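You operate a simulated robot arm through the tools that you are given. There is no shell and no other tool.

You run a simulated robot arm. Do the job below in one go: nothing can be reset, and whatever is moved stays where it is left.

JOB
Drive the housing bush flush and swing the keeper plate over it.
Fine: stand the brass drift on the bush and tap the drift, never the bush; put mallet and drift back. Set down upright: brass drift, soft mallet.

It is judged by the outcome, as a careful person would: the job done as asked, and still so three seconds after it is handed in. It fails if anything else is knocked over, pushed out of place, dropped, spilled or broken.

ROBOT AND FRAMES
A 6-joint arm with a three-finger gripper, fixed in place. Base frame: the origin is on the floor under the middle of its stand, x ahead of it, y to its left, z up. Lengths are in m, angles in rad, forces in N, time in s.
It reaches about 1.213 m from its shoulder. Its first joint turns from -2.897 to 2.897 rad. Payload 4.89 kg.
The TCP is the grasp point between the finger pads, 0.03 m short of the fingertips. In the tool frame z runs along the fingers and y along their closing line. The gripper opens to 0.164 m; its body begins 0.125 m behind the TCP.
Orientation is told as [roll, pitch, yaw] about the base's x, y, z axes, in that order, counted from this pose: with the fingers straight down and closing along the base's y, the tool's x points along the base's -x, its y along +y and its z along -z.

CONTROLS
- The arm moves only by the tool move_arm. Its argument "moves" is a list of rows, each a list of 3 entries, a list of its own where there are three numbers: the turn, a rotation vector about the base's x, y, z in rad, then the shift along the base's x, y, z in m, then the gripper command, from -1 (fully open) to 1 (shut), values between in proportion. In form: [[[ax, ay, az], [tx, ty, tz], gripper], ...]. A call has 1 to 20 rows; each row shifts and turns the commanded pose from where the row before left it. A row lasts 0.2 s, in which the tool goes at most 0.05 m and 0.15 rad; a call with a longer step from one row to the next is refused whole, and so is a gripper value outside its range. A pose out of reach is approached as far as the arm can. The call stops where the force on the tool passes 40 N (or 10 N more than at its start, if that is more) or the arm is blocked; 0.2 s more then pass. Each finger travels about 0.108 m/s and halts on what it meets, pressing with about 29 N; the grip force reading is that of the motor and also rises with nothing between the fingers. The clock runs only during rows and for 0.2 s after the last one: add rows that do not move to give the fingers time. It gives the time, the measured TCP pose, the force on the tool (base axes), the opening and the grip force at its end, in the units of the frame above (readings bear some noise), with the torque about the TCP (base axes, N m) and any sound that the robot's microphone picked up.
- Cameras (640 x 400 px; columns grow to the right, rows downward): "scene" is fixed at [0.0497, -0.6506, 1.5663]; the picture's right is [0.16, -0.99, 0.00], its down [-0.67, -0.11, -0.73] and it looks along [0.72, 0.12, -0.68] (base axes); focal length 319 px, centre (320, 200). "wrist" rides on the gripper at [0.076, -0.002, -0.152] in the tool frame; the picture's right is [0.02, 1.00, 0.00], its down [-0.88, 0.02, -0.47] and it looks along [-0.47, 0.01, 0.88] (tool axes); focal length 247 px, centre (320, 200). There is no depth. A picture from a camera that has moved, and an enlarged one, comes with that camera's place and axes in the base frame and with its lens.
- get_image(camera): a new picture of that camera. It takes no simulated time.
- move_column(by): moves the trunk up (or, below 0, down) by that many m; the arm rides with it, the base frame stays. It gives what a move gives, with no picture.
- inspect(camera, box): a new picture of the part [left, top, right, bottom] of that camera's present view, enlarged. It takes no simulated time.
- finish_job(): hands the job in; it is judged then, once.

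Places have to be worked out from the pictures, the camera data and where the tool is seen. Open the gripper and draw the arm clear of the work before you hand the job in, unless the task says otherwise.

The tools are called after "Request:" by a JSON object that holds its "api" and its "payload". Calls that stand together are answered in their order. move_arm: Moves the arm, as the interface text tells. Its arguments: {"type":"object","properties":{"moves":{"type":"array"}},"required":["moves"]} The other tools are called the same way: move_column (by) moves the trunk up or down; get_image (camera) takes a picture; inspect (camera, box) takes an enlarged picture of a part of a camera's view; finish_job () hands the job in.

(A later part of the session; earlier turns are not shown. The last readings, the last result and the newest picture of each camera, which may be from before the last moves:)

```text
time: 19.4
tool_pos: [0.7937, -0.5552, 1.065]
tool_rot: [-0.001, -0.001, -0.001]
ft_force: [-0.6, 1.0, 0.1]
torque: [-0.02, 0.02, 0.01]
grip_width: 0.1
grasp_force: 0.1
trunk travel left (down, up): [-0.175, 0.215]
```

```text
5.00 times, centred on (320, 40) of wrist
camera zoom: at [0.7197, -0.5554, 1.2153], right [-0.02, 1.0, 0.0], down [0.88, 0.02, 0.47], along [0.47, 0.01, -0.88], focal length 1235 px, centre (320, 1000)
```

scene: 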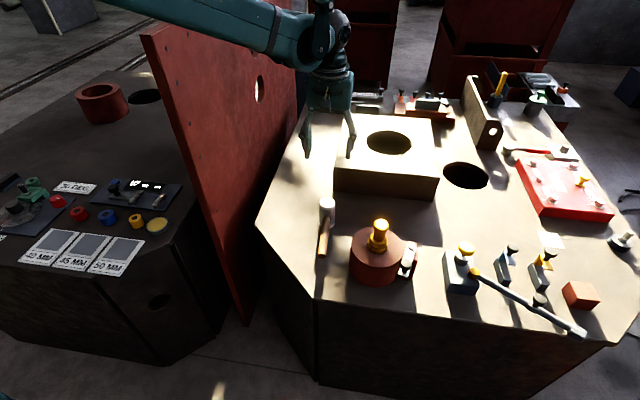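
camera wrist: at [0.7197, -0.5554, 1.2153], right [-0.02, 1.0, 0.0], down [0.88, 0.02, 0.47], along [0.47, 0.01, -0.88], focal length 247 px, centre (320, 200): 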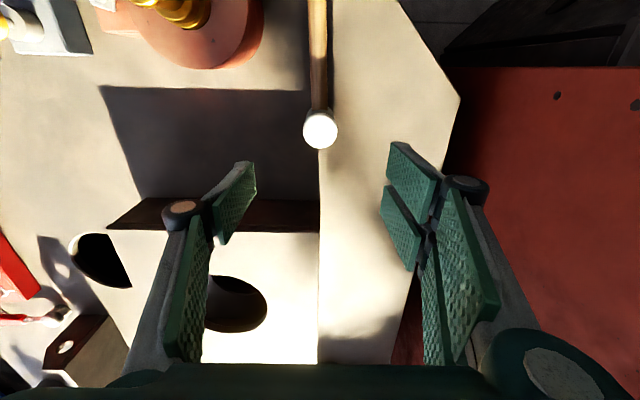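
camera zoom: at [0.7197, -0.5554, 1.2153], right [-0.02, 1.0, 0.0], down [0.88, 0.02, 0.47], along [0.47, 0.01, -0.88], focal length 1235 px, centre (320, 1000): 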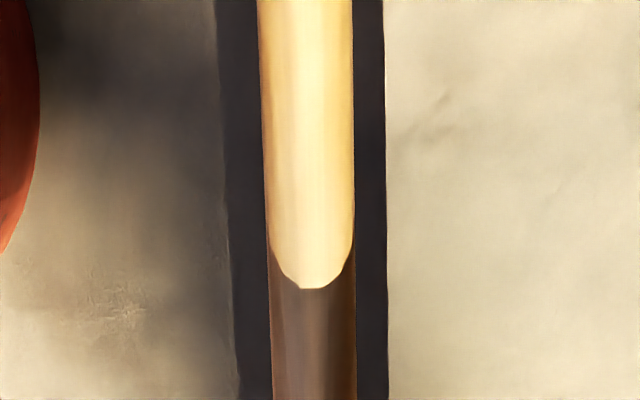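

The mallet head is centred at about (0.800, -0.5535). I shift +5 mm in x and lower to TCP z 0.824, then look before closing.

Request:
{"api": "move_arm", "payload": {"moves": [[[0, 0, 0], [0.005, 0.001, -0.02], -0.22], [[0, 0, 0], [0, 0, -0.04], -0.22], [[0, 0, 0], [0, 0, -0.04], -0.22], [[0, 0, 0], [0, 0, -0.04], -0.22], [[0, 0, 0], [0, 0, -0.04], -0.22], [[0, 0, 0], [0, 0, -0.035], -0.22], [[0, 0, 0], [0, 0, -0.025], -0.22], [[0, 0, 0], [0, 0, 0], -0.22]]}}

Request:
{"api": "get_image", "payload": {"camera": "wrist"}}

Request:
{"api": "inspect", "payload": {"camera": "scene", "box": [280, 130, 400, 230]}}

```text
time: 21.2
tool_pos: [0.7994, -0.554, 0.8236]
tool_rot: [0.001, 0.0, 0.0]
ft_force: [0.6, 0.2, -0.1]
torque: [-0.01, 0.02, -0.02]
grip_width: 0.1001
grasp_force: 0.2
trunk travel left (down, up): [-0.175, 0.215]
```

```text
taken
camera wrist: at [0.723, -0.5547, 0.9747], right [-0.02, 1.0, 0.0], down [0.88, 0.02, 0.47], along [0.47, 0.01, -0.88], focal length 247 px, centre (320, 200)
```

wrist: 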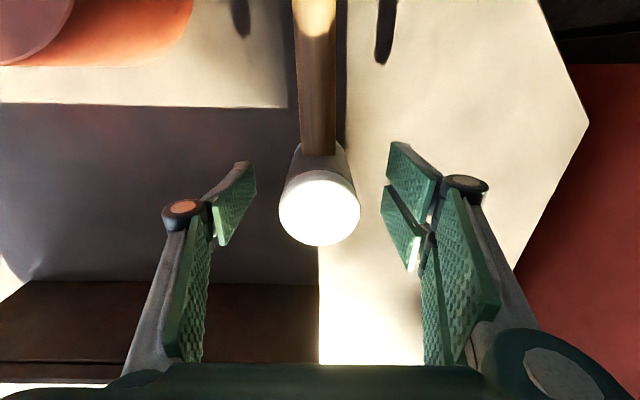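

```text
4.00 times, centred on (340, 180) of scene
camera zoom: at [0.0497, -0.6506, 1.5663], right [0.16, -0.99, 0.0], down [-0.67, -0.11, -0.73], along [0.72, 0.12, -0.68], focal length 1277 px, centre (240, 280)
```

zoom: 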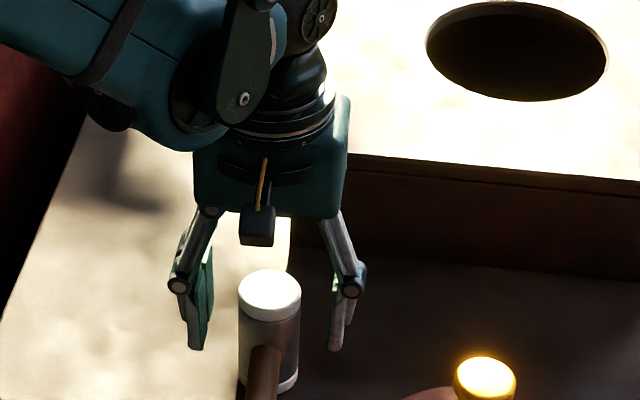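

The head is centred between the pads. I close on it.

Request:
{"api": "move_arm", "payload": {"moves": [[[0, 0, 0], [0, 0, 0], 0.1], [[0, 0, 0], [0, 0, 0], 0.3], [[0, 0, 0], [0, 0, 0], 0.6], [[0, 0, 0], [0, 0, 0], 1], [[0, 0, 0], [0, 0, 0], 1], [[0, 0, 0], [0, 0, 0], 1]]}}

Request:
{"api": "get_image", "payload": {"camera": "wrist"}}

```text
time: 22.6
tool_pos: [0.7978, -0.5538, 0.8244]
tool_rot: [0.001, 0.0, 0.0]
ft_force: [-0.5, -1.8, -0.9]
torque: [-0.03, -0.02, -0.01]
grip_width: 0.0507
grasp_force: 28.7
trunk travel left (down, up): [-0.175, 0.215]
```

```text
taken
camera wrist: at [0.7229, -0.5547, 0.9752], right [-0.02, 1.0, 0.0], down [0.88, 0.02, 0.47], along [0.47, 0.01, -0.88], focal length 247 px, centre (320, 200)
```

wrist: 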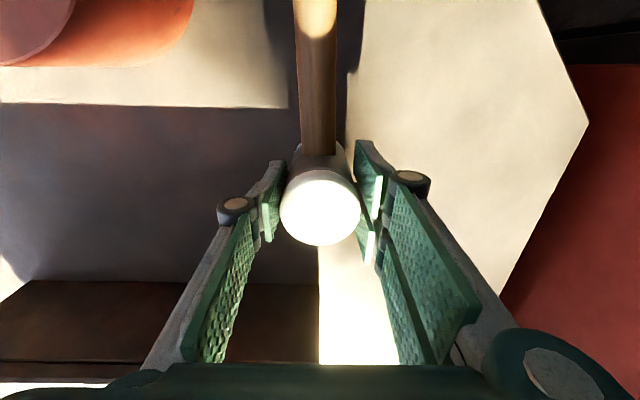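

Grip holds at 0.0507. I lift the mallet straight up 0.24 m and check it for tilt.

Request:
{"api": "move_arm", "payload": {"moves": [[[0, 0, 0], [0, 0, 0.008], 1], [[0, 0, 0], [0, 0, 0.02], 1], [[0, 0, 0], [0, 0, 0.03], 1], [[0, 0, 0], [0, 0, 0.035], 1], [[0, 0, 0], [0, 0, 0.035], 1], [[0, 0, 0], [0, 0, 0.035], 1], [[0, 0, 0], [0, 0, 0.035], 1], [[0, 0, 0], [0, 0, 0.025], 1], [[0, 0, 0], [0, 0, 0.013], 1], [[0, 0, 0], [0, 0, 0], 1]]}}

Request:
{"api": "get_image", "payload": {"camera": "wrist"}}

Request:
{"api": "inspect", "payload": {"camera": "scene", "box": [270, 80, 430, 240]}}

```text
time: 24.8
tool_pos: [0.8005, -0.5522, 1.0606]
tool_rot: [-0.001, 0.001, -0.001]
ft_force: [-0.4, 0.3, -4.8]
torque: [-0.01, -0.02, 0.01]
grip_width: 0.0506
grasp_force: 29.1
trunk travel left (down, up): [-0.175, 0.215]
```

```text
taken
camera wrist: at [0.7243, -0.5541, 1.2117], right [-0.02, 1.0, 0.0], down [0.88, 0.02, 0.47], along [0.47, 0.01, -0.88], focal length 247 px, centre (320, 200)
```

wrist: 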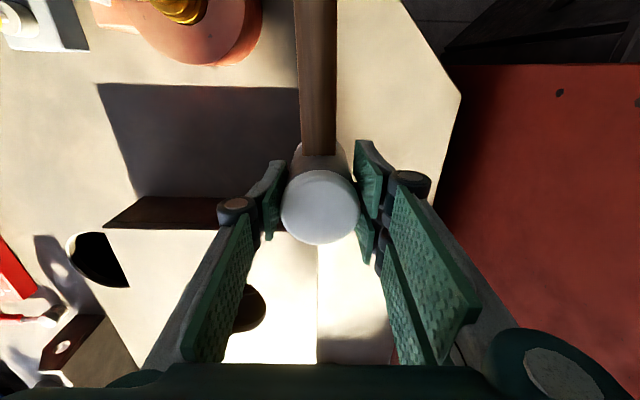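

```text
2.50 times, centred on (350, 160) of scene
camera zoom: at [0.0497, -0.6506, 1.5663], right [0.16, -0.99, 0.0], down [-0.67, -0.11, -0.73], along [0.72, 0.12, -0.68], focal length 798 px, centre (245, 300)
```

zoom: 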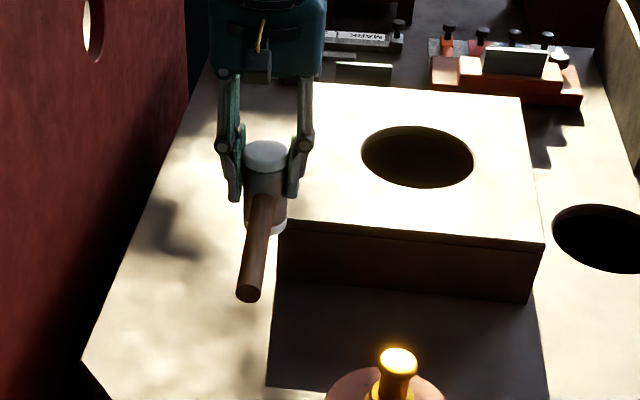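

The mallet hangs upright with no torque. I move partway toward the drift, keeping it visible beside the handle, to fix its exact place.

Request:
{"api": "move_arm", "payload": {"moves": [[[0, 0, 0], [-0.02, -0.022, 0], 1], [[0, 0, 0], [-0.03, -0.03, 0], 1], [[0, 0, 0], [-0.02, -0.022, 0], 1], [[0, 0, 0], [-0.01, -0.008, 0], 1], [[0, 0, 0], [0, 0, 0], 1]]}}

Request:
{"api": "get_image", "payload": {"camera": "wrist"}}

Request:
{"api": "inspect", "payload": {"camera": "wrist", "box": [172, 30, 300, 110]}}

```text
time: 26.0
tool_pos: [0.7187, -0.6359, 1.0578]
tool_rot: [0.0, -0.001, 0.0]
ft_force: [-0.3, -0.3, -5.0]
torque: [0.0, -0.06, -0.01]
grip_width: 0.0507
grasp_force: 29.2
trunk travel left (down, up): [-0.175, 0.215]
```

```text
taken
camera wrist: at [0.6444, -0.6365, 1.2107], right [-0.02, 1.0, 0.0], down [0.88, 0.02, 0.47], along [0.47, 0.01, -0.88], focal length 247 px, centre (320, 200)
```

wrist: 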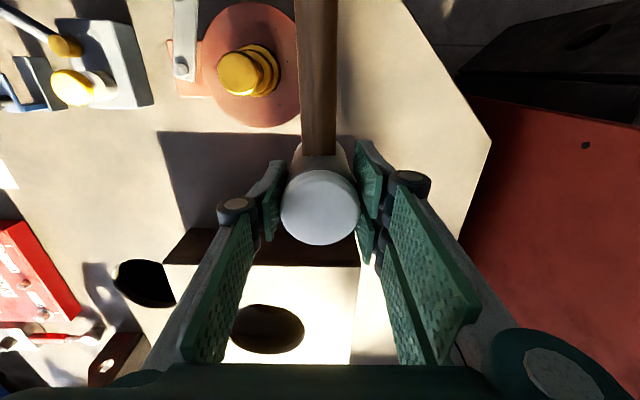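

```text
5.00 times, centred on (236, 70) of wrist
camera zoom: at [0.6444, -0.6365, 1.2107], right [-0.02, 1.0, 0.0], down [0.88, 0.02, 0.47], along [0.47, 0.01, -0.88], focal length 1235 px, centre (740, 850)
```

zoom: 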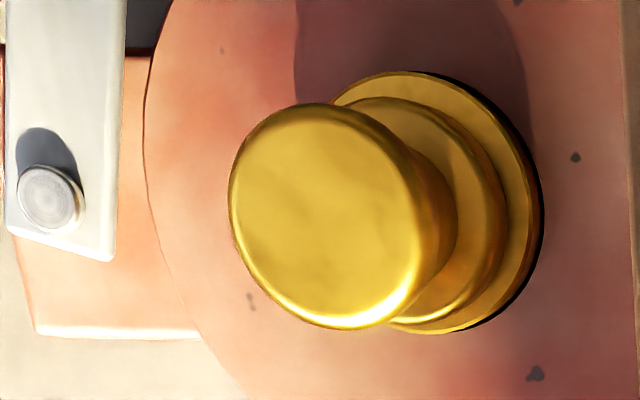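

Drift head now measures (0.650, -0.719), standing well centred on the ring. I move the mallet over it at this height.

Request:
{"api": "move_arm", "payload": {"moves": [[[0, 0, 0], [-0.014, -0.018, 0], 1], [[0, 0, 0], [-0.02, -0.024, 0], 1], [[0, 0, 0], [-0.02, -0.024, 0], 1], [[0, 0, 0], [-0.0164, -0.018, 0], 1], [[0, 0, 0], [0, 0, 0], 1]]}}

Request:
{"api": "inspect", "payload": {"camera": "scene", "box": [330, 150, 442, 260]}}

Request:
{"api": "get_image", "payload": {"camera": "wrist"}}

```text
time: 27.2
tool_pos: [0.648, -0.719, 1.0593]
tool_rot: [0.0, 0.003, -0.001]
ft_force: [-0.1, -1.0, -4.4]
torque: [0.05, -0.06, -0.02]
grip_width: 0.0506
grasp_force: 28.9
trunk travel left (down, up): [-0.175, 0.215]
```

```text
3.64 times, centred on (386, 205) of scene
camera zoom: at [0.0497, -0.6506, 1.5663], right [0.16, -0.99, 0.0], down [-0.67, -0.11, -0.73], along [0.72, 0.12, -0.68], focal length 1161 px, centre (80, 182)
```

zoom: 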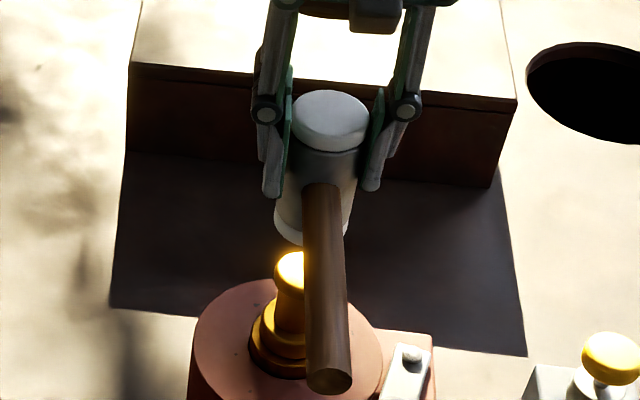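

```text
taken
camera wrist: at [0.5731, -0.7204, 1.211], right [-0.02, 1.0, 0.0], down [0.88, 0.02, 0.47], along [0.47, 0.01, -0.88], focal length 247 px, centre (320, 200)
```

wrist: 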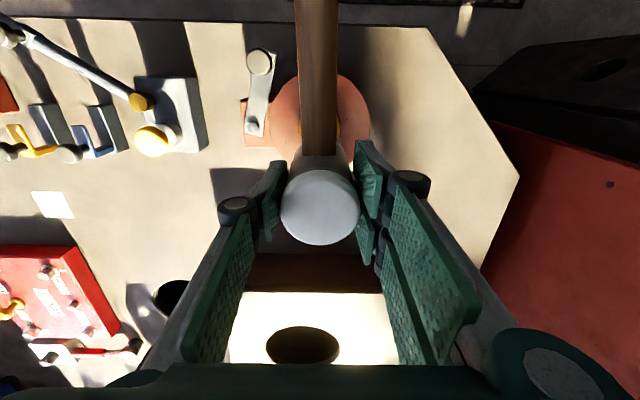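

Lateral agreement is within about 2 mm. I descend to about 1 cm above expected contact and check again.

Request:
{"api": "move_arm", "payload": {"moves": [[[0, 0, 0], [0.001, -0.001, -0.015], 1], [[0, 0, 0], [0, 0, -0.015], 1], [[0, 0, 0], [0, 0, -0.008], 1], [[0, 0, 0], [0, 0, 0], 1]]}}

Request:
{"api": "inspect", "payload": {"camera": "scene", "box": [345, 190, 409, 260]}}

Request:
{"api": "inspect", "payload": {"camera": "wrist", "box": [260, 90, 388, 210]}}

```text
time: 28.2
tool_pos: [0.651, -0.7208, 1.0219]
tool_rot: [-0.002, 0.001, -0.001]
ft_force: [-0.1, -0.4, -4.8]
torque: [0.01, 0.01, 0.03]
grip_width: 0.0507
grasp_force: 28.6
trunk travel left (down, up): [-0.175, 0.215]
```

```text
5.71 times, centred on (377, 225) of scene
camera zoom: at [0.0497, -0.6506, 1.5663], right [0.16, -0.99, 0.0], down [-0.67, -0.11, -0.73], along [0.72, 0.12, -0.68], focal length 1824 px, centre (-6, 57)
```

zoom: 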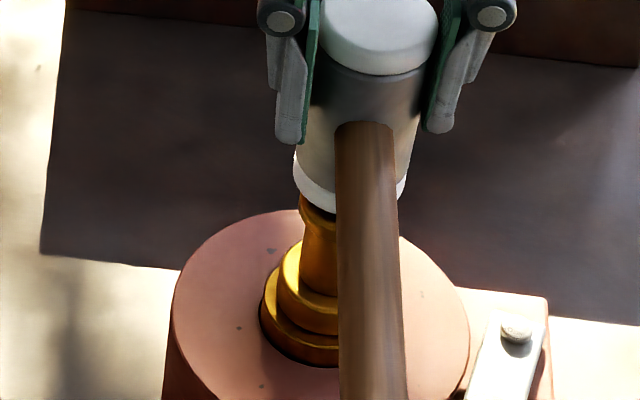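

```text
3.33 times, centred on (324, 150) of wrist
camera zoom: at [0.5749, -0.722, 1.1725], right [-0.02, 1.0, 0.0], down [0.88, 0.02, 0.47], along [0.47, 0.01, -0.88], focal length 823 px, centre (307, 367)
```

zoom: 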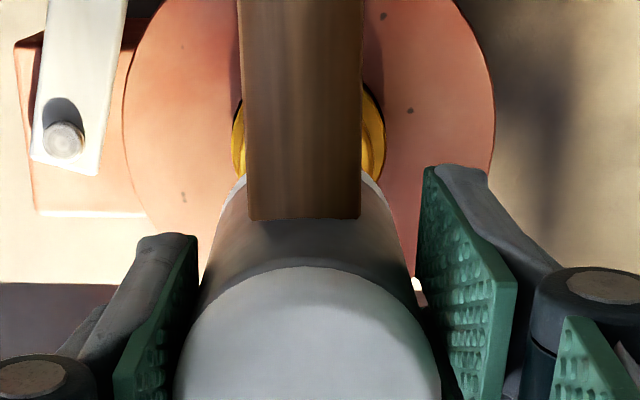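

Aligned within 2 mm. I feel for contact with small steps.

Request:
{"api": "move_arm", "payload": {"moves": [[[0, 0, 0], [-0.001, 0, -0.002], 1], [[0, 0, 0], [0, 0, -0.002], 1], [[0, 0, 0], [0, 0, -0.002], 1], [[0, 0, 0], [0, 0, 0], 1]]}}

Request:
{"api": "inspect", "payload": {"camera": "scene", "box": [345, 190, 409, 260]}}

```text
time: 29.2
tool_pos: [0.6489, -0.7209, 1.0154]
tool_rot: [0.001, 0.0, 0.0]
ft_force: [1.1, -0.8, -4.2]
torque: [0.02, -0.02, 0.0]
grip_width: 0.0505
grasp_force: 28.7
trunk travel left (down, up): [-0.175, 0.215]
```

```text
5.71 times, centred on (377, 225) of scene
camera zoom: at [0.0497, -0.6506, 1.5663], right [0.16, -0.99, 0.0], down [-0.67, -0.11, -0.73], along [0.72, 0.12, -0.68], focal length 1824 px, centre (-6, 57)
```

zoom: 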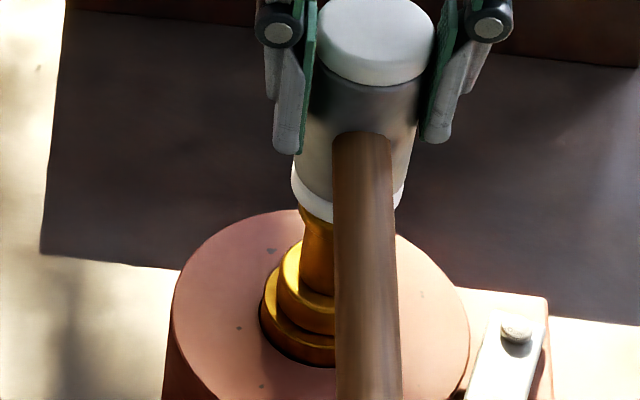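

No contact yet; I continue in 2 mm steps.

Request:
{"api": "move_arm", "payload": {"moves": [[[0, 0, 0], [0, 0, -0.002], 1], [[0, 0, 0], [0, 0, -0.002], 1], [[0, 0, 0], [0, 0, 0], 1]]}}

Request:
{"api": "move_arm", "payload": {"moves": [[[0, 0, 0], [0, 0, -0.002], 1], [[0, 0, 0], [0, 0, 0], 1]]}}

```text
time: 30.0
tool_pos: [0.6493, -0.7201, 1.011]
tool_rot: [0.001, 0.001, 0.0]
ft_force: [-0.6, -0.4, -4.4]
torque: [0.0, -0.02, -0.01]
grip_width: 0.0504
grasp_force: 29.7
trunk travel left (down, up): [-0.175, 0.215]
```

```text
time: 30.6
tool_pos: [0.6484, -0.7208, 1.0092]
tool_rot: [0.001, 0.0, 0.0]
ft_force: [-0.5, 0.8, -4.5]
torque: [-0.03, 0.01, 0.0]
grip_width: 0.0505
grasp_force: 28.6
trunk travel left (down, up): [-0.175, 0.215]
```

Still only the mallet's weight on the sensor (-4.5 N). Two more small steps.

Request:
{"api": "move_arm", "payload": {"moves": [[[0, 0, 0], [0, 0, -0.002], 1], [[0, 0, 0], [0, 0, 0], 1]]}}

Request:
{"api": "move_arm", "payload": {"moves": [[[0, 0, 0], [0, 0, -0.002], 1], [[0, 0, 0], [0, 0, 0], 1]]}}

Request:
{"api": "inspect", "payload": {"camera": "scene", "box": [345, 190, 409, 260]}}

```text
time: 31.2
tool_pos: [0.6495, -0.7204, 1.0068]
tool_rot: [-0.002, 0.001, 0.0]
ft_force: [-0.1, 0.3, -5.3]
torque: [0.04, 0.06, 0.03]
grip_width: 0.0503
grasp_force: 29.1
trunk travel left (down, up): [-0.175, 0.215]
```

```text
time: 31.8
tool_pos: [0.6492, -0.7203, 1.0049]
tool_rot: [-0.001, 0.001, 0.0]
ft_force: [-0.9, -0.5, -5.1]
torque: [-0.03, 0.03, 0.01]
grip_width: 0.0508
grasp_force: 28.7
trunk travel left (down, up): [-0.175, 0.215]
```

```text
5.71 times, centred on (377, 225) of scene
camera zoom: at [0.0497, -0.6506, 1.5663], right [0.16, -0.99, 0.0], down [-0.67, -0.11, -0.73], along [0.72, 0.12, -0.68], focal length 1824 px, centre (-6, 57)
```

zoom: 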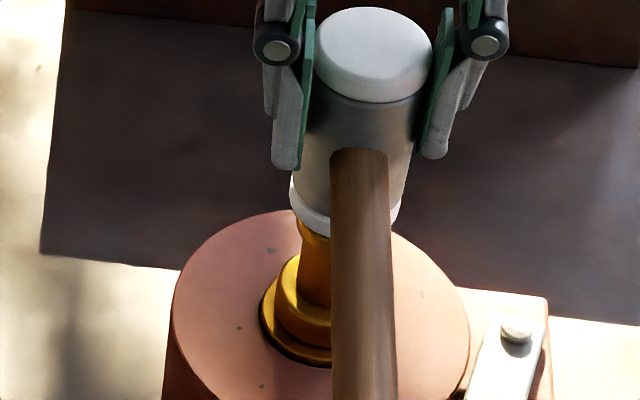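

Still free. I continue two steps at a time.

Request:
{"api": "move_arm", "payload": {"moves": [[[0, 0, 0], [0, 0, -0.002], 1], [[0, 0, 0], [0, 0, 0], 1]]}}

Request:
{"api": "move_arm", "payload": {"moves": [[[0, 0, 0], [0, 0, -0.002], 1], [[0, 0, 0], [0, 0, 0], 1]]}}

```text
time: 32.4
tool_pos: [0.6499, -0.7196, 1.0041]
tool_rot: [0.001, 0.0, 0.002]
ft_force: [0.0, -1.9, 3.4]
torque: [-0.05, -0.1, -0.01]
grip_width: 0.0501
grasp_force: 28.8
trunk travel left (down, up): [-0.175, 0.215]
```

```text
time: 33.0
tool_pos: [0.6491, -0.72, 1.0015]
tool_rot: [0.0, 0.001, -0.001]
ft_force: [0.2, 0.8, -5.1]
torque: [0.01, -0.03, 0.02]
grip_width: 0.0505
grasp_force: 28.8
trunk travel left (down, up): [-0.175, 0.215]
```

Contact showed (+3.4 N) and then vanished on the next step, so something moved. I back off a little and look.

Request:
{"api": "inspect", "payload": {"camera": "scene", "box": [345, 190, 409, 260]}}

Request:
{"api": "inspect", "payload": {"camera": "wrist", "box": [260, 90, 388, 210]}}

```text
5.71 times, centred on (377, 225) of scene
camera zoom: at [0.0497, -0.6506, 1.5663], right [0.16, -0.99, 0.0], down [-0.67, -0.11, -0.73], along [0.72, 0.12, -0.68], focal length 1824 px, centre (-6, 57)
```

zoom: 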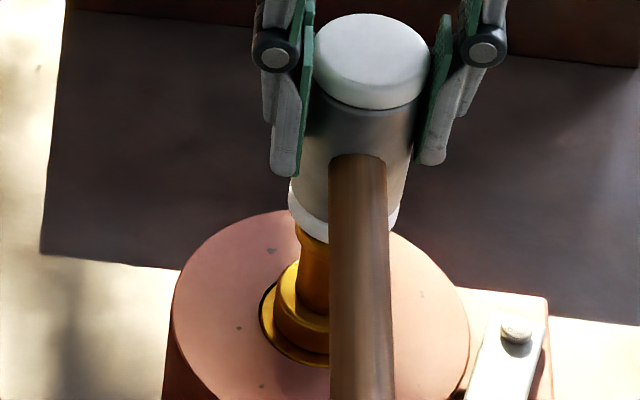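

```text
3.33 times, centred on (324, 150) of wrist
camera zoom: at [0.5738, -0.7218, 1.153], right [-0.02, 1.0, 0.0], down [0.88, 0.02, 0.47], along [0.47, 0.01, -0.88], focal length 823 px, centre (307, 367)
```

zoom: 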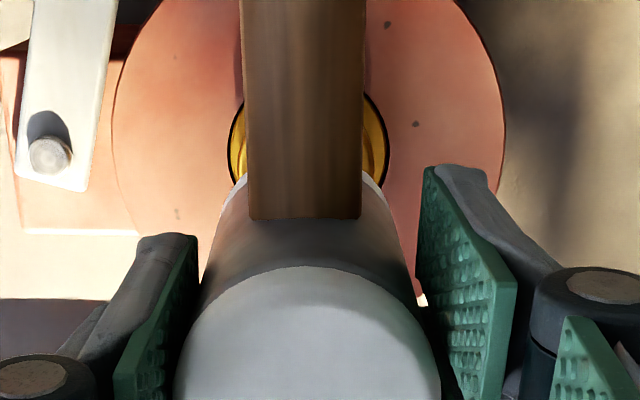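

The bush visibly sank with that contact. I lift the mallet and step aside to measure how proud it still is.

Request:
{"api": "move_arm", "payload": {"moves": [[[0, 0, 0], [0, 0, 0.02], 1], [[0, 0, 0], [0, 0, 0.03], 1], [[0, 0, 0], [0.02, 0.025, 0.005], 1], [[0, 0, 0], [0.025, 0.03, 0], 1], [[0, 0, 0], [0.025, 0.03, 0], 1], [[0, 0, 0], [0, 0, 0], 1]]}}

Request:
{"api": "inspect", "payload": {"camera": "wrist", "box": [172, 30, 300, 110]}}

Request:
{"api": "inspect", "payload": {"camera": "scene", "box": [345, 200, 425, 260]}}

```text
time: 34.4
tool_pos: [0.7199, -0.634, 1.0554]
tool_rot: [0.0, -0.001, -0.001]
ft_force: [0.9, 0.6, -5.2]
torque: [-0.05, 0.11, -0.01]
grip_width: 0.0505
grasp_force: 29.1
trunk travel left (down, up): [-0.175, 0.215]
```

```text
5.00 times, centred on (236, 70) of wrist
camera zoom: at [0.6447, -0.6356, 1.2071], right [-0.02, 1.0, 0.0], down [0.88, 0.02, 0.47], along [0.47, 0.01, -0.88], focal length 1235 px, centre (740, 850)
```

zoom: 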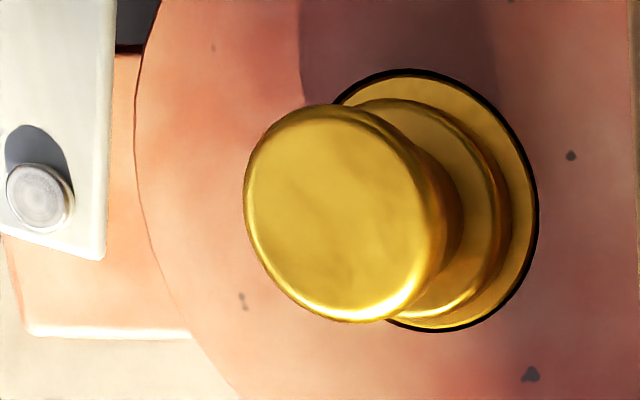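

```text
6.67 times, centred on (385, 230) of scene
camera zoom: at [0.0497, -0.6506, 1.5663], right [0.16, -0.99, 0.0], down [-0.67, -0.11, -0.73], along [0.72, 0.12, -0.68], focal length 2129 px, centre (-113, 0)
```

zoom: 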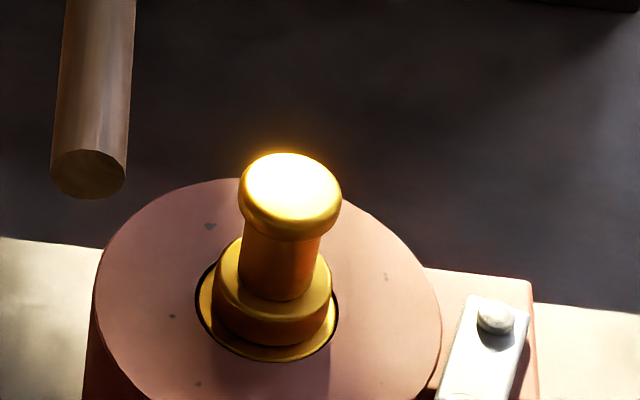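

The bush looks nearly flush after one touch. I magnify its rim to judge what remains.

Request:
{"api": "inspect", "payload": {"camera": "scene", "box": [365, 235, 397, 257]}}

Request:
{"api": "inspect", "payload": {"camera": "wrist", "box": [230, 38, 290, 100]}}

```text
16.00 times, centred on (381, 246) of scene
camera zoom: at [0.0497, -0.6506, 1.5663], right [0.16, -0.99, 0.0], down [-0.67, -0.11, -0.73], along [0.72, 0.12, -0.68], focal length 5109 px, centre (-656, -536)
```

zoom: 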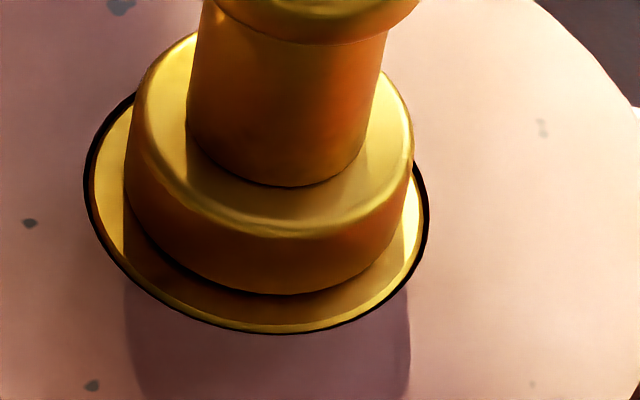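

```text
6.45 times, centred on (260, 69) of wrist
camera zoom: at [0.6447, -0.6356, 1.2071], right [-0.02, 1.0, 0.0], down [0.88, 0.02, 0.47], along [0.47, 0.01, -0.88], focal length 1593 px, centre (707, 1045)
```

zoom: 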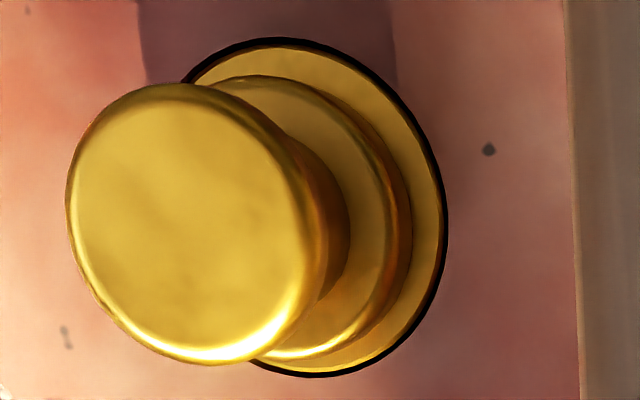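

The annular gap looks uniform. I zoom harder on the near rim, where any protrusion would show as a brass side wall.

Request:
{"api": "inspect", "payload": {"camera": "scene", "box": [369, 248, 385, 258]}}

Request:
{"api": "inspect", "payload": {"camera": "scene", "box": [382, 240, 398, 250]}}

Request:
{"api": "inspect", "payload": {"camera": "scene", "box": [362, 238, 378, 248]}}

```text
16.00 times, centred on (377, 253) of scene
camera zoom: at [0.0497, -0.6506, 1.5663], right [0.16, -0.99, 0.0], down [-0.67, -0.11, -0.73], along [0.72, 0.12, -0.68], focal length 5109 px, centre (-592, -648)
```

zoom: 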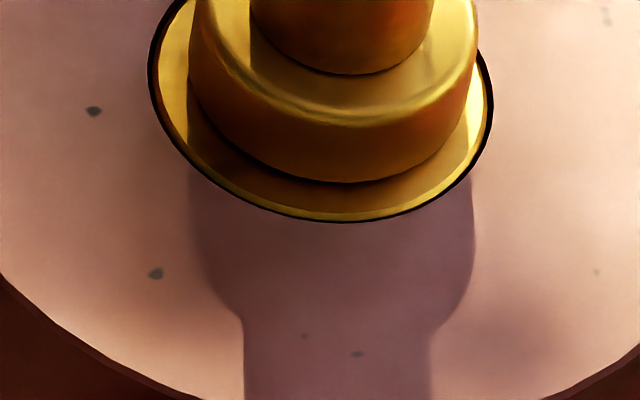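

```text
16.00 times, centred on (390, 245) of scene
camera zoom: at [0.0497, -0.6506, 1.5663], right [0.16, -0.99, 0.0], down [-0.67, -0.11, -0.73], along [0.72, 0.12, -0.68], focal length 5109 px, centre (-800, -520)
```

zoom: 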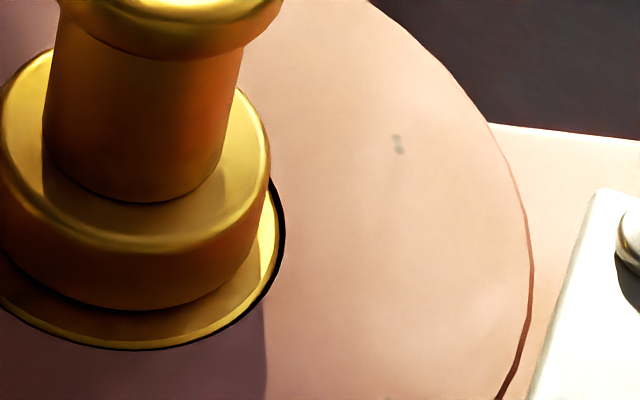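

```text
16.00 times, centred on (370, 243) of scene
camera zoom: at [0.0497, -0.6506, 1.5663], right [0.16, -0.99, 0.0], down [-0.67, -0.11, -0.73], along [0.72, 0.12, -0.68], focal length 5109 px, centre (-480, -488)
```

zoom: 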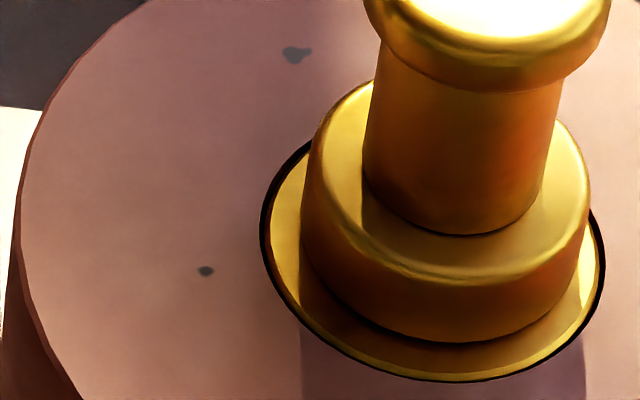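

The drop measures about 14 mm, matching the original protrusion, so the bush appears flush; I'll verify once the drift is off. I carry the mallet back above its spot and lower it.

Request:
{"api": "move_arm", "payload": {"moves": [[[0, 0, 0], [0.02, 0.02, 0], 1], [[0, 0, 0], [0.025, 0.026, 0], 1], [[0, 0, 0], [0.0204, 0.021, 0], 1], [[0, 0, 0], [0.015, 0.015, 0], 1], [[0, 0, 0], [0, 0, 0], 1], [[0, 0, 0], [0, 0, -0.03], 1], [[0, 0, 0], [0, 0, -0.04], 1], [[0, 0, 0], [0, 0, -0.04], 1], [[0, 0, 0], [0, 0, -0.04], 1], [[0, 0, 0], [0, 0, -0.04], 1], [[0, 0, 0], [0, 0, -0.025], 1], [[0, 0, 0], [0, 0, -0.01], 1], [[0, 0, 0], [0, 0, 0], 1]]}}

Request:
{"api": "inspect", "payload": {"camera": "scene", "box": [290, 150, 390, 240]}}

Request:
{"api": "get_image", "payload": {"camera": "wrist"}}

```text
time: 37.2
tool_pos: [0.7996, -0.5551, 0.8315]
tool_rot: [0.0, 0.0, -0.001]
ft_force: [0.2, -0.6, -5.1]
torque: [0.0, 0.02, -0.01]
grip_width: 0.0503
grasp_force: 29.2
trunk travel left (down, up): [-0.175, 0.215]
```

```text
4.44 times, centred on (340, 195) of scene
camera zoom: at [0.0497, -0.6506, 1.5663], right [0.16, -0.99, 0.0], down [-0.67, -0.11, -0.73], along [0.72, 0.12, -0.68], focal length 1419 px, centre (231, 222)
```

zoom: 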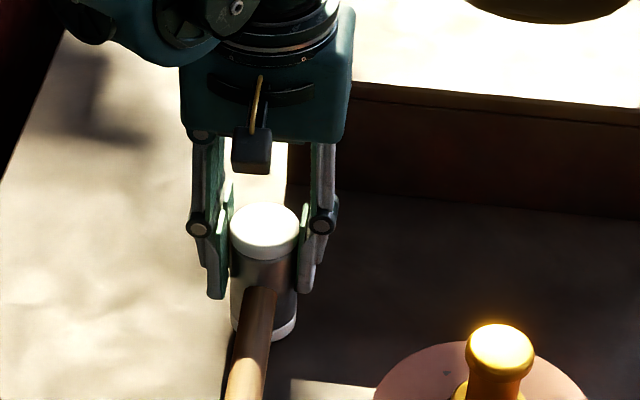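

```text
taken
camera wrist: at [0.7244, -0.5552, 0.9827], right [-0.02, 1.0, 0.0], down [0.88, 0.02, 0.47], along [0.47, 0.01, -0.88], focal length 247 px, centre (320, 200)
```

wrist: 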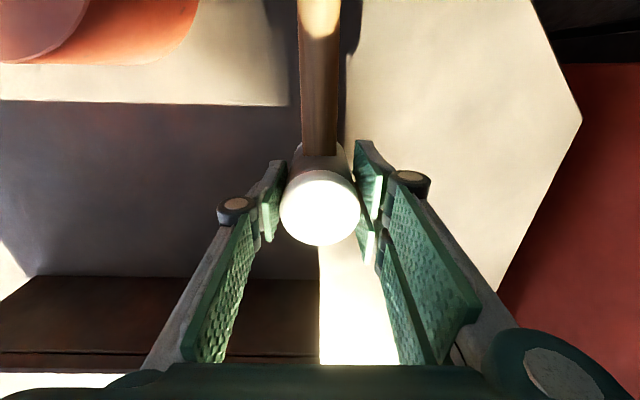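

The mallet is about 8 mm above the bench at its old place. I lower it gently to contact.

Request:
{"api": "move_arm", "payload": {"moves": [[[0, 0, 0], [0, 0, -0.003], 1], [[0, 0, 0], [0, 0, -0.003], 1], [[0, 0, 0], [0, 0, -0.001], 1], [[0, 0, 0], [0, 0, 0], 1]]}}

Request:
{"api": "move_arm", "payload": {"moves": [[[0, 0, 0], [0, 0, -0.001], 1], [[0, 0, 0], [0, 0, 0], 1]]}}

```text
time: 38.2
tool_pos: [0.7998, -0.5551, 0.8252]
tool_rot: [0.001, 0.001, -0.001]
ft_force: [-0.8, -1.4, -3.7]
torque: [-0.02, 0.0, 0.01]
grip_width: 0.0504
grasp_force: 29.1
trunk travel left (down, up): [-0.175, 0.215]
```

```text
time: 38.8
tool_pos: [0.7991, -0.5534, 0.8244]
tool_rot: [0.001, -0.002, 0.001]
ft_force: [1.2, -1.2, -1.7]
torque: [0.01, -0.06, 0.03]
grip_width: 0.0506
grasp_force: 28.9
trunk travel left (down, up): [-0.175, 0.215]
```

Contact is starting (-5 → -1.7 N). One more half-millimetre, then open slowly to 0.09.

Request:
{"api": "move_arm", "payload": {"moves": [[[0, 0, 0], [0, 0, -0.0007], 1], [[0, 0, 0], [0, 0, 0], 0.36], [[0, 0, 0], [0, 0, 0], 0.3], [[0, 0, 0], [0, 0, 0], 0.2], [[0, 0, 0], [0, 0, 0], 0], [[0, 0, 0], [0, 0, 0], -0.2], [[0, 0, 0], [0, 0, 0], -0.2]]}}

Request:
{"api": "get_image", "payload": {"camera": "wrist"}}

Request:
{"api": "inspect", "payload": {"camera": "scene", "box": [290, 150, 390, 240]}}

```text
time: 40.4
tool_pos: [0.799, -0.5539, 0.8222]
tool_rot: [0.002, 0.0, 0.001]
ft_force: [-0.3, 0.5, 0.5]
torque: [-0.02, -0.01, 0.0]
grip_width: 0.0984
grasp_force: 0.1
trunk travel left (down, up): [-0.175, 0.215]
```

```text
taken
camera wrist: at [0.7241, -0.5547, 0.9746], right [-0.02, 1.0, 0.0], down [0.88, 0.02, 0.47], along [0.47, 0.01, -0.88], focal length 247 px, centre (320, 200)
```

wrist: 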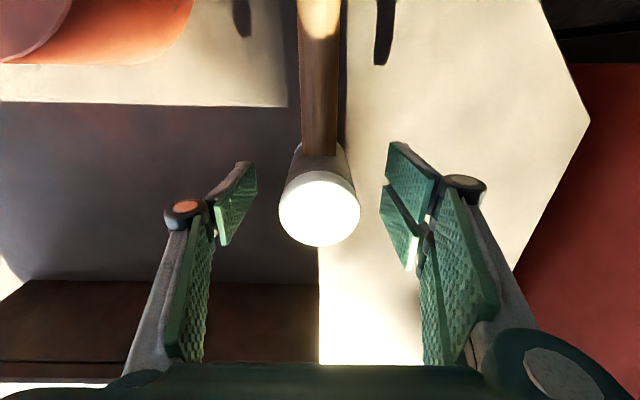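

```text
4.44 times, centred on (340, 195) of scene
camera zoom: at [0.0497, -0.6506, 1.5663], right [0.16, -0.99, 0.0], down [-0.67, -0.11, -0.73], along [0.72, 0.12, -0.68], focal length 1419 px, centre (231, 222)
```

zoom: 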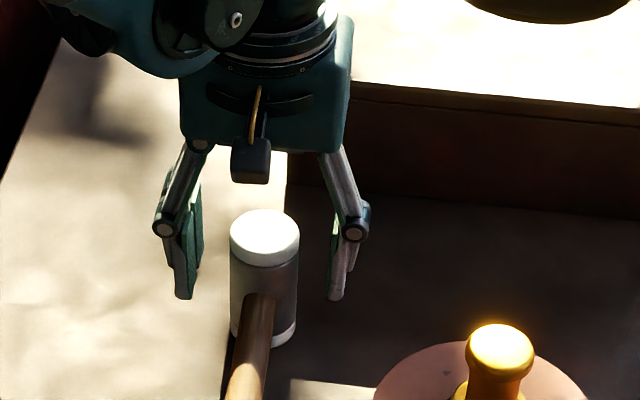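

The mallet stands upright in its old place. I raise clear and go back over the drift with the tool turned 60° again.

Request:
{"api": "move_arm", "payload": {"moves": [[[0, 0, 0], [0, 0, 0.02], -0.2], [[0, 0, 0], [0, 0, 0.04], -0.2], [[0, 0, 0], [0, 0, 0.045], -0.2], [[0, 0, 0], [0, 0, 0.045], -0.2], [[0, 0, 0], [0, 0, 0.045], -0.2], [[0, 0, 0], [0, 0, 0.0411], -0.2], [[0, 0, 0.1496], [-0.0215, -0.0245, 0], 0], [[0, 0, 0.1496], [-0.0215, -0.0245, 0], 0], [[0, 0, 0.1496], [-0.0215, -0.0245, 0], 0], [[0, 0, 0.1496], [-0.0215, -0.0245, 0], 0], [[0, 0, 0.1496], [-0.0215, -0.0245, 0], 0], [[0, 0, 0.1496], [-0.0215, -0.0245, 0], 0], [[0, 0, 0.1496], [-0.0215, -0.0245, 0], 0], [[0, 0, 0], [0, 0, 0], 0]]}}

Request:
{"api": "get_image", "payload": {"camera": "wrist"}}

Request:
{"api": "inspect", "payload": {"camera": "scene", "box": [290, 180, 430, 290]}}

```text
time: 43.4
tool_pos: [0.6488, -0.7256, 1.0594]
tool_rot: [0.002, 0.001, 1.046]
ft_force: [0.0, 0.3, 0.2]
torque: [0.05, -0.03, -0.03]
grip_width: 0.0819
grasp_force: 0.1
trunk travel left (down, up): [-0.175, 0.215]
```

```text
taken
camera wrist: at [0.6129, -0.7922, 1.2101], right [-0.88, 0.48, 0.0], down [0.42, 0.77, 0.47], along [0.23, 0.41, -0.88], focal length 247 px, centre (320, 200)
```

wrist: 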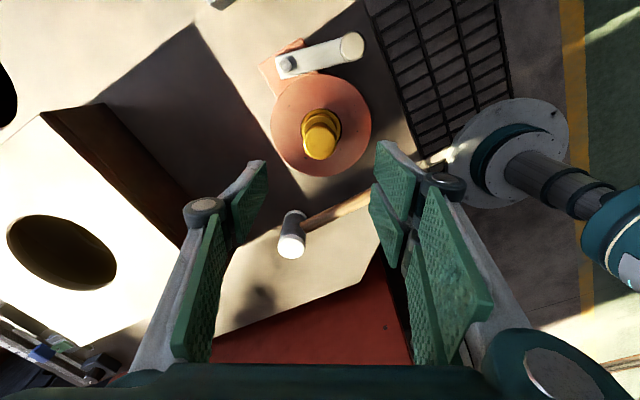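

```text
3.64 times, centred on (360, 235) of scene
camera zoom: at [0.0497, -0.6506, 1.5663], right [0.16, -0.99, 0.0], down [-0.67, -0.11, -0.73], along [0.72, 0.12, -0.68], focal length 1161 px, centre (174, 73)
```

zoom: 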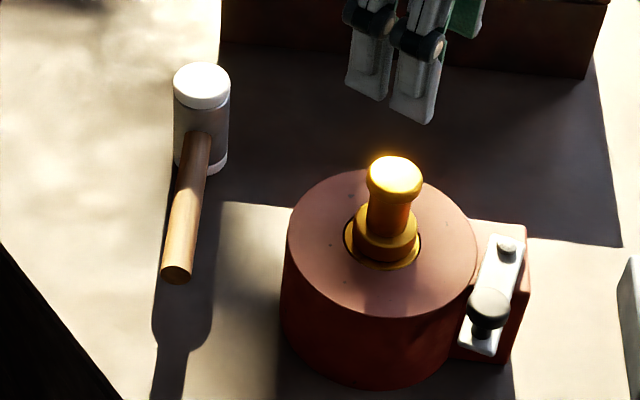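

Everything stands as it should. I check lateral centring on the drift with a zoom, then lower.

Request:
{"api": "inspect", "payload": {"camera": "wrist", "box": [256, 90, 384, 170]}}

Request:
{"api": "move_arm", "payload": {"moves": [[[0, 0, 0], [0, 0, -0.03], 0], [[0, 0, 0], [0, 0, -0.035], 0], [[0, 0, 0], [0, 0, -0.035], 0], [[0, 0, 0], [0, 0, -0.03], 0], [[0, 0, 0], [0, 0, -0.019], 0], [[0, 0, 0], [0, 0, 0], 0]]}}

Request:
{"api": "get_image", "payload": {"camera": "wrist"}}

```text
5.00 times, centred on (320, 130) of wrist
camera zoom: at [0.6129, -0.7922, 1.2101], right [-0.88, 0.48, 0.0], down [0.42, 0.77, 0.47], along [0.23, 0.41, -0.88], focal length 1235 px, centre (320, 550)
```

zoom: 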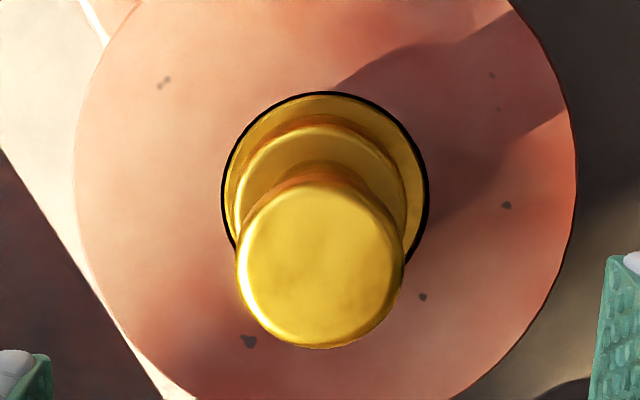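

```text
time: 44.8
tool_pos: [0.6498, -0.7265, 0.9107]
tool_rot: [0.0, 0.0, 1.046]
ft_force: [0.1, 0.0, -0.6]
torque: [-0.01, 0.01, 0.03]
grip_width: 0.082
grasp_force: 0.1
trunk travel left (down, up): [-0.175, 0.215]
```

```text
taken
camera wrist: at [0.6134, -0.7922, 1.0618], right [-0.88, 0.48, 0.0], down [0.42, 0.77, 0.47], along [0.23, 0.41, -0.88], focal length 247 px, centre (320, 200)
```

wrist: 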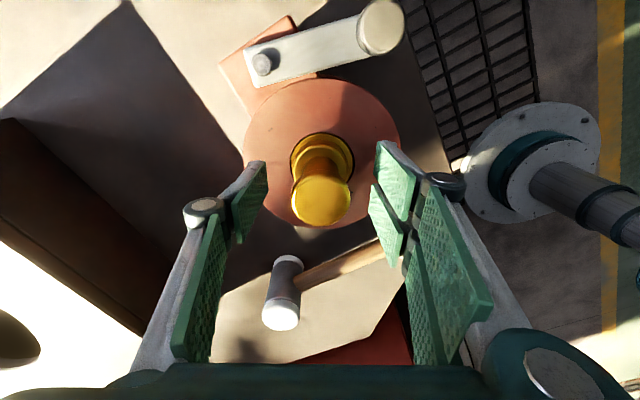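

The drift head is centred between the pads. I close on it.

Request:
{"api": "move_arm", "payload": {"moves": [[[0, 0, 0], [0, 0, 0], 0.25], [[0, 0, 0], [0, 0, 0], 0.45], [[0, 0, 0], [0, 0, 0], 0.7], [[0, 0, 0], [0, 0, 0], 1], [[0, 0, 0], [0, 0, 0], 1], [[0, 0, 0], [0, 0, 0], 1]]}}

Request:
{"api": "get_image", "payload": {"camera": "wrist"}}

```text
time: 46.2
tool_pos: [0.6495, -0.7271, 0.9109]
tool_rot: [0.0, -0.001, 1.049]
ft_force: [-0.3, 0.6, -0.3]
torque: [-0.05, 0.01, 0.01]
grip_width: 0.0403
grasp_force: 29.1
trunk travel left (down, up): [-0.175, 0.215]
```

```text
taken
camera wrist: at [0.6133, -0.7921, 1.0621], right [-0.88, 0.48, 0.0], down [0.42, 0.77, 0.47], along [0.23, 0.41, -0.88], focal length 247 px, centre (320, 200)
```

wrist: 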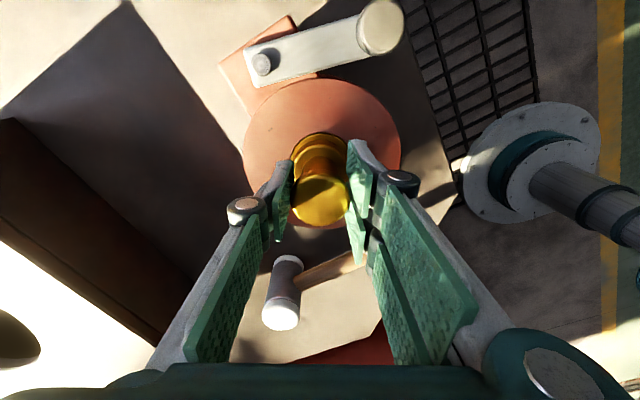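

Gripped at 0.040. I lift it straight up and look at the bare bush.

Request:
{"api": "move_arm", "payload": {"moves": [[[0, 0, 0], [0, 0, 0.01], 1], [[0, 0, 0], [0, 0, 0.02], 1], [[0, 0, 0], [0, 0, 0.03], 1], [[0, 0, 0], [0, 0, 0.02], 1], [[0, 0, 0], [-0.01, 0.027, 0], 1], [[0, 0, 0], [-0.014, 0.038, 0], 1], [[0, 0, 0], [-0.014, 0.038, 0], 1], [[0, 0, 0], [-0.01, 0.028, 0], 1], [[0, 0, 0], [-0.004, 0.0112, 0], 1], [[0, 0, 0], [0, 0, 0], 1]]}}

Request:
{"api": "inspect", "payload": {"camera": "scene", "box": [345, 215, 425, 275]}}

Request:
{"api": "get_image", "payload": {"camera": "wrist"}}

```text
time: 48.4
tool_pos: [0.5975, -0.5824, 0.99]
tool_rot: [0.0, 0.0, 1.047]
ft_force: [0.1, 0.6, -3.7]
torque: [-0.07, -0.02, 0.02]
grip_width: 0.0402
grasp_force: 29.6
trunk travel left (down, up): [-0.175, 0.215]
```

```text
6.67 times, centred on (385, 245) of scene
camera zoom: at [0.0497, -0.6506, 1.5663], right [0.16, -0.99, 0.0], down [-0.67, -0.11, -0.73], along [0.72, 0.12, -0.68], focal length 2129 px, centre (-113, -100)
```

zoom: 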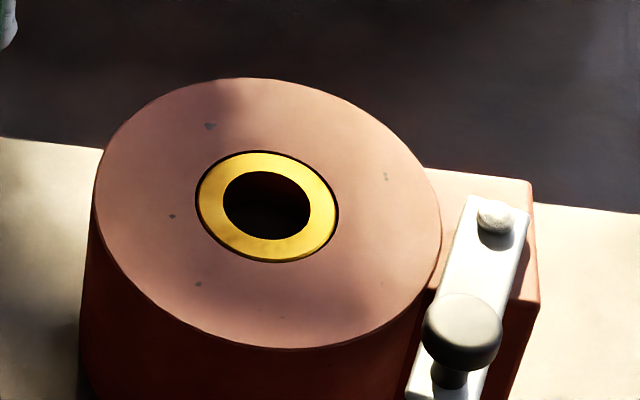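

```text
taken
camera wrist: at [0.5612, -0.6487, 1.1413], right [-0.88, 0.48, 0.0], down [0.42, 0.77, 0.47], along [0.23, 0.41, -0.88], focal length 247 px, centre (320, 200)
```

wrist: 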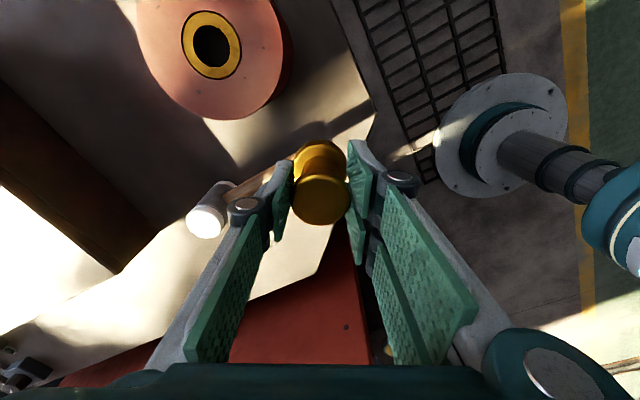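

The bush now looks flush with an even gap all round. I magnify it for a careful check.

Request:
{"api": "inspect", "payload": {"camera": "scene", "box": [362, 232, 394, 256]}}

Request:
{"api": "inspect", "payload": {"camera": "wrist", "box": [170, 0, 250, 90]}}

```text
16.00 times, centred on (378, 244) of scene
camera zoom: at [0.0497, -0.6506, 1.5663], right [0.16, -0.99, 0.0], down [-0.67, -0.11, -0.73], along [0.72, 0.12, -0.68], focal length 5109 px, centre (-608, -504)
```

zoom: 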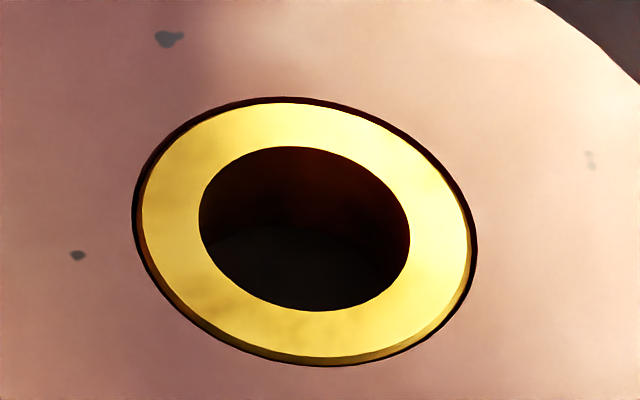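

```text
4.44 times, centred on (210, 45) of wrist
camera zoom: at [0.5612, -0.6487, 1.1413], right [-0.88, 0.48, 0.0], down [0.42, 0.77, 0.47], along [0.23, 0.41, -0.88], focal length 1098 px, centre (809, 889)
```

zoom: 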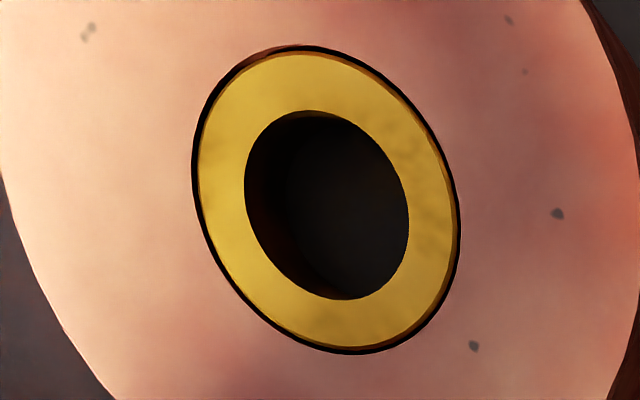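

Gap is even top and bottom, so the bush is flush to within a few tenths of a millimetre. I lower the drift at its original spot.

Request:
{"api": "move_arm", "payload": {"moves": [[[0, 0, 0], [0, 0, -0.03], 1], [[0, 0, 0], [0, 0, -0.035], 1], [[0, 0, 0], [0, 0, -0.035], 1], [[0, 0, 0], [0, 0, -0.035], 1], [[0, 0, 0], [0, 0, -0.025], 1], [[0, 0, 0], [0, 0, -0.012], 1], [[0, 0, 0], [0, 0, 0], 1]]}}

Request:
{"api": "get_image", "payload": {"camera": "wrist"}}

Request:
{"api": "inspect", "payload": {"camera": "scene", "box": [280, 200, 400, 290]}}

```text
time: 50.0
tool_pos: [0.5978, -0.5823, 0.818]
tool_rot: [-0.001, 0.0, 1.048]
ft_force: [0.4, 0.1, -4.5]
torque: [0.01, 0.07, 0.01]
grip_width: 0.0401
grasp_force: 29.1
trunk travel left (down, up): [-0.175, 0.215]
```

```text
taken
camera wrist: at [0.562, -0.6494, 0.9688], right [-0.88, 0.48, 0.0], down [0.42, 0.77, 0.47], along [0.23, 0.41, -0.88], focal length 247 px, centre (320, 200)
```

wrist: 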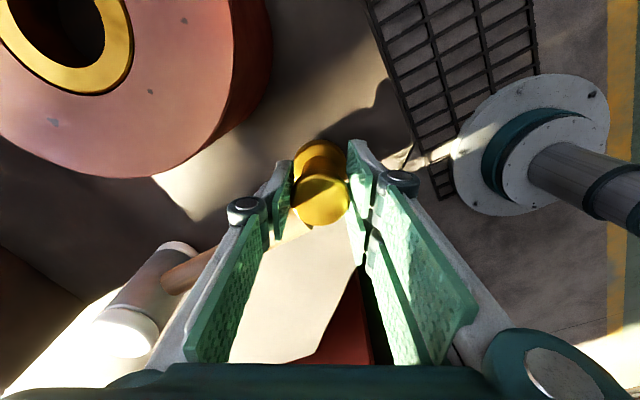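

```text
4.44 times, centred on (340, 245) of scene
camera zoom: at [0.0497, -0.6506, 1.5663], right [0.16, -0.99, 0.0], down [-0.67, -0.11, -0.73], along [0.72, 0.12, -0.68], focal length 1419 px, centre (231, 0)
```

zoom: 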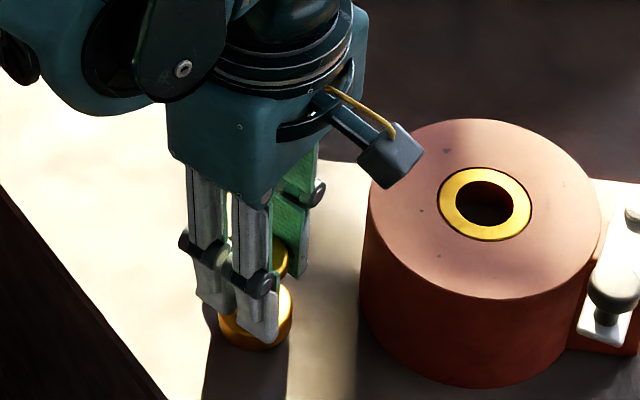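

About 9 mm to go. I lower gently and watch the force.

Request:
{"api": "move_arm", "payload": {"moves": [[[0, 0, 0], [0, 0, -0.003], 1], [[0, 0, 0], [0, 0, -0.003], 1], [[0, 0, 0], [0, 0, -0.001], 1], [[0, 0, 0], [0, 0, 0], 1]]}}

Request:
{"api": "move_arm", "payload": {"moves": [[[0, 0, 0], [0, 0, -0.001], 1], [[0, 0, 0], [0, 0, 0], 1]]}}

Request:
{"api": "move_arm", "payload": {"moves": [[[0, 0, 0], [0, 0, -0.001], 1], [[0, 0, 0], [0, 0, 0], 1]]}}

```text
time: 51.0
tool_pos: [0.598, -0.5815, 0.8107]
tool_rot: [0.0, 0.0, 1.048]
ft_force: [0.1, -0.5, -3.9]
torque: [-0.01, 0.02, 0.02]
grip_width: 0.04
grasp_force: 29.2
trunk travel left (down, up): [-0.175, 0.215]
```

```text
time: 51.6
tool_pos: [0.5973, -0.5834, 0.8106]
tool_rot: [0.001, -0.002, 1.047]
ft_force: [1.9, 1.3, 1.9]
torque: [-0.1, -0.14, 0.04]
grip_width: 0.04
grasp_force: 29.5
trunk travel left (down, up): [-0.175, 0.215]
```

```text
time: 52.2
tool_pos: [0.5968, -0.5839, 0.8096]
tool_rot: [0.001, 0.0, 1.048]
ft_force: [6.8, -4.2, 17.7]
torque: [0.01, -0.09, -0.02]
grip_width: 0.0401
grasp_force: 28.6
trunk travel left (down, up): [-0.175, 0.215]
```

Firm bench contact. I relieve 1 mm and open slowly.

Request:
{"api": "move_arm", "payload": {"moves": [[[0, 0, 0], [0, 0, 0.001], 1], [[0, 0, 0], [0, 0, 0], 0.48], [[0, 0, 0], [0, 0, 0], 0.42], [[0, 0, 0], [0, 0, 0], 0.3], [[0, 0, 0], [0, 0, 0], 0.15], [[0, 0, 0], [0, 0, 0], 0.085], [[0, 0, 0], [0, 0, 0], 0.085]]}}

Request:
{"api": "get_image", "payload": {"camera": "wrist"}}

```text
time: 53.8
tool_pos: [0.5969, -0.5827, 0.8098]
tool_rot: [0.001, 0.001, 1.047]
ft_force: [-0.6, 0.1, 0.4]
torque: [-0.02, 0.03, 0.0]
grip_width: 0.075
grasp_force: 0.0
trunk travel left (down, up): [-0.175, 0.215]
```

```text
taken
camera wrist: at [0.5615, -0.6496, 0.9614], right [-0.88, 0.48, 0.0], down [0.42, 0.77, 0.47], along [0.23, 0.41, -0.88], focal length 247 px, centre (320, 200)
```

wrist: 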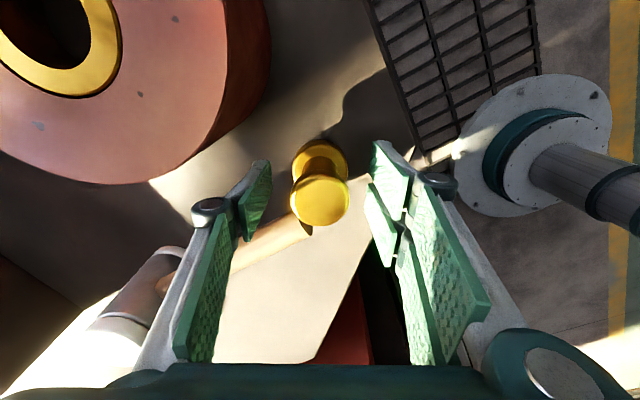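

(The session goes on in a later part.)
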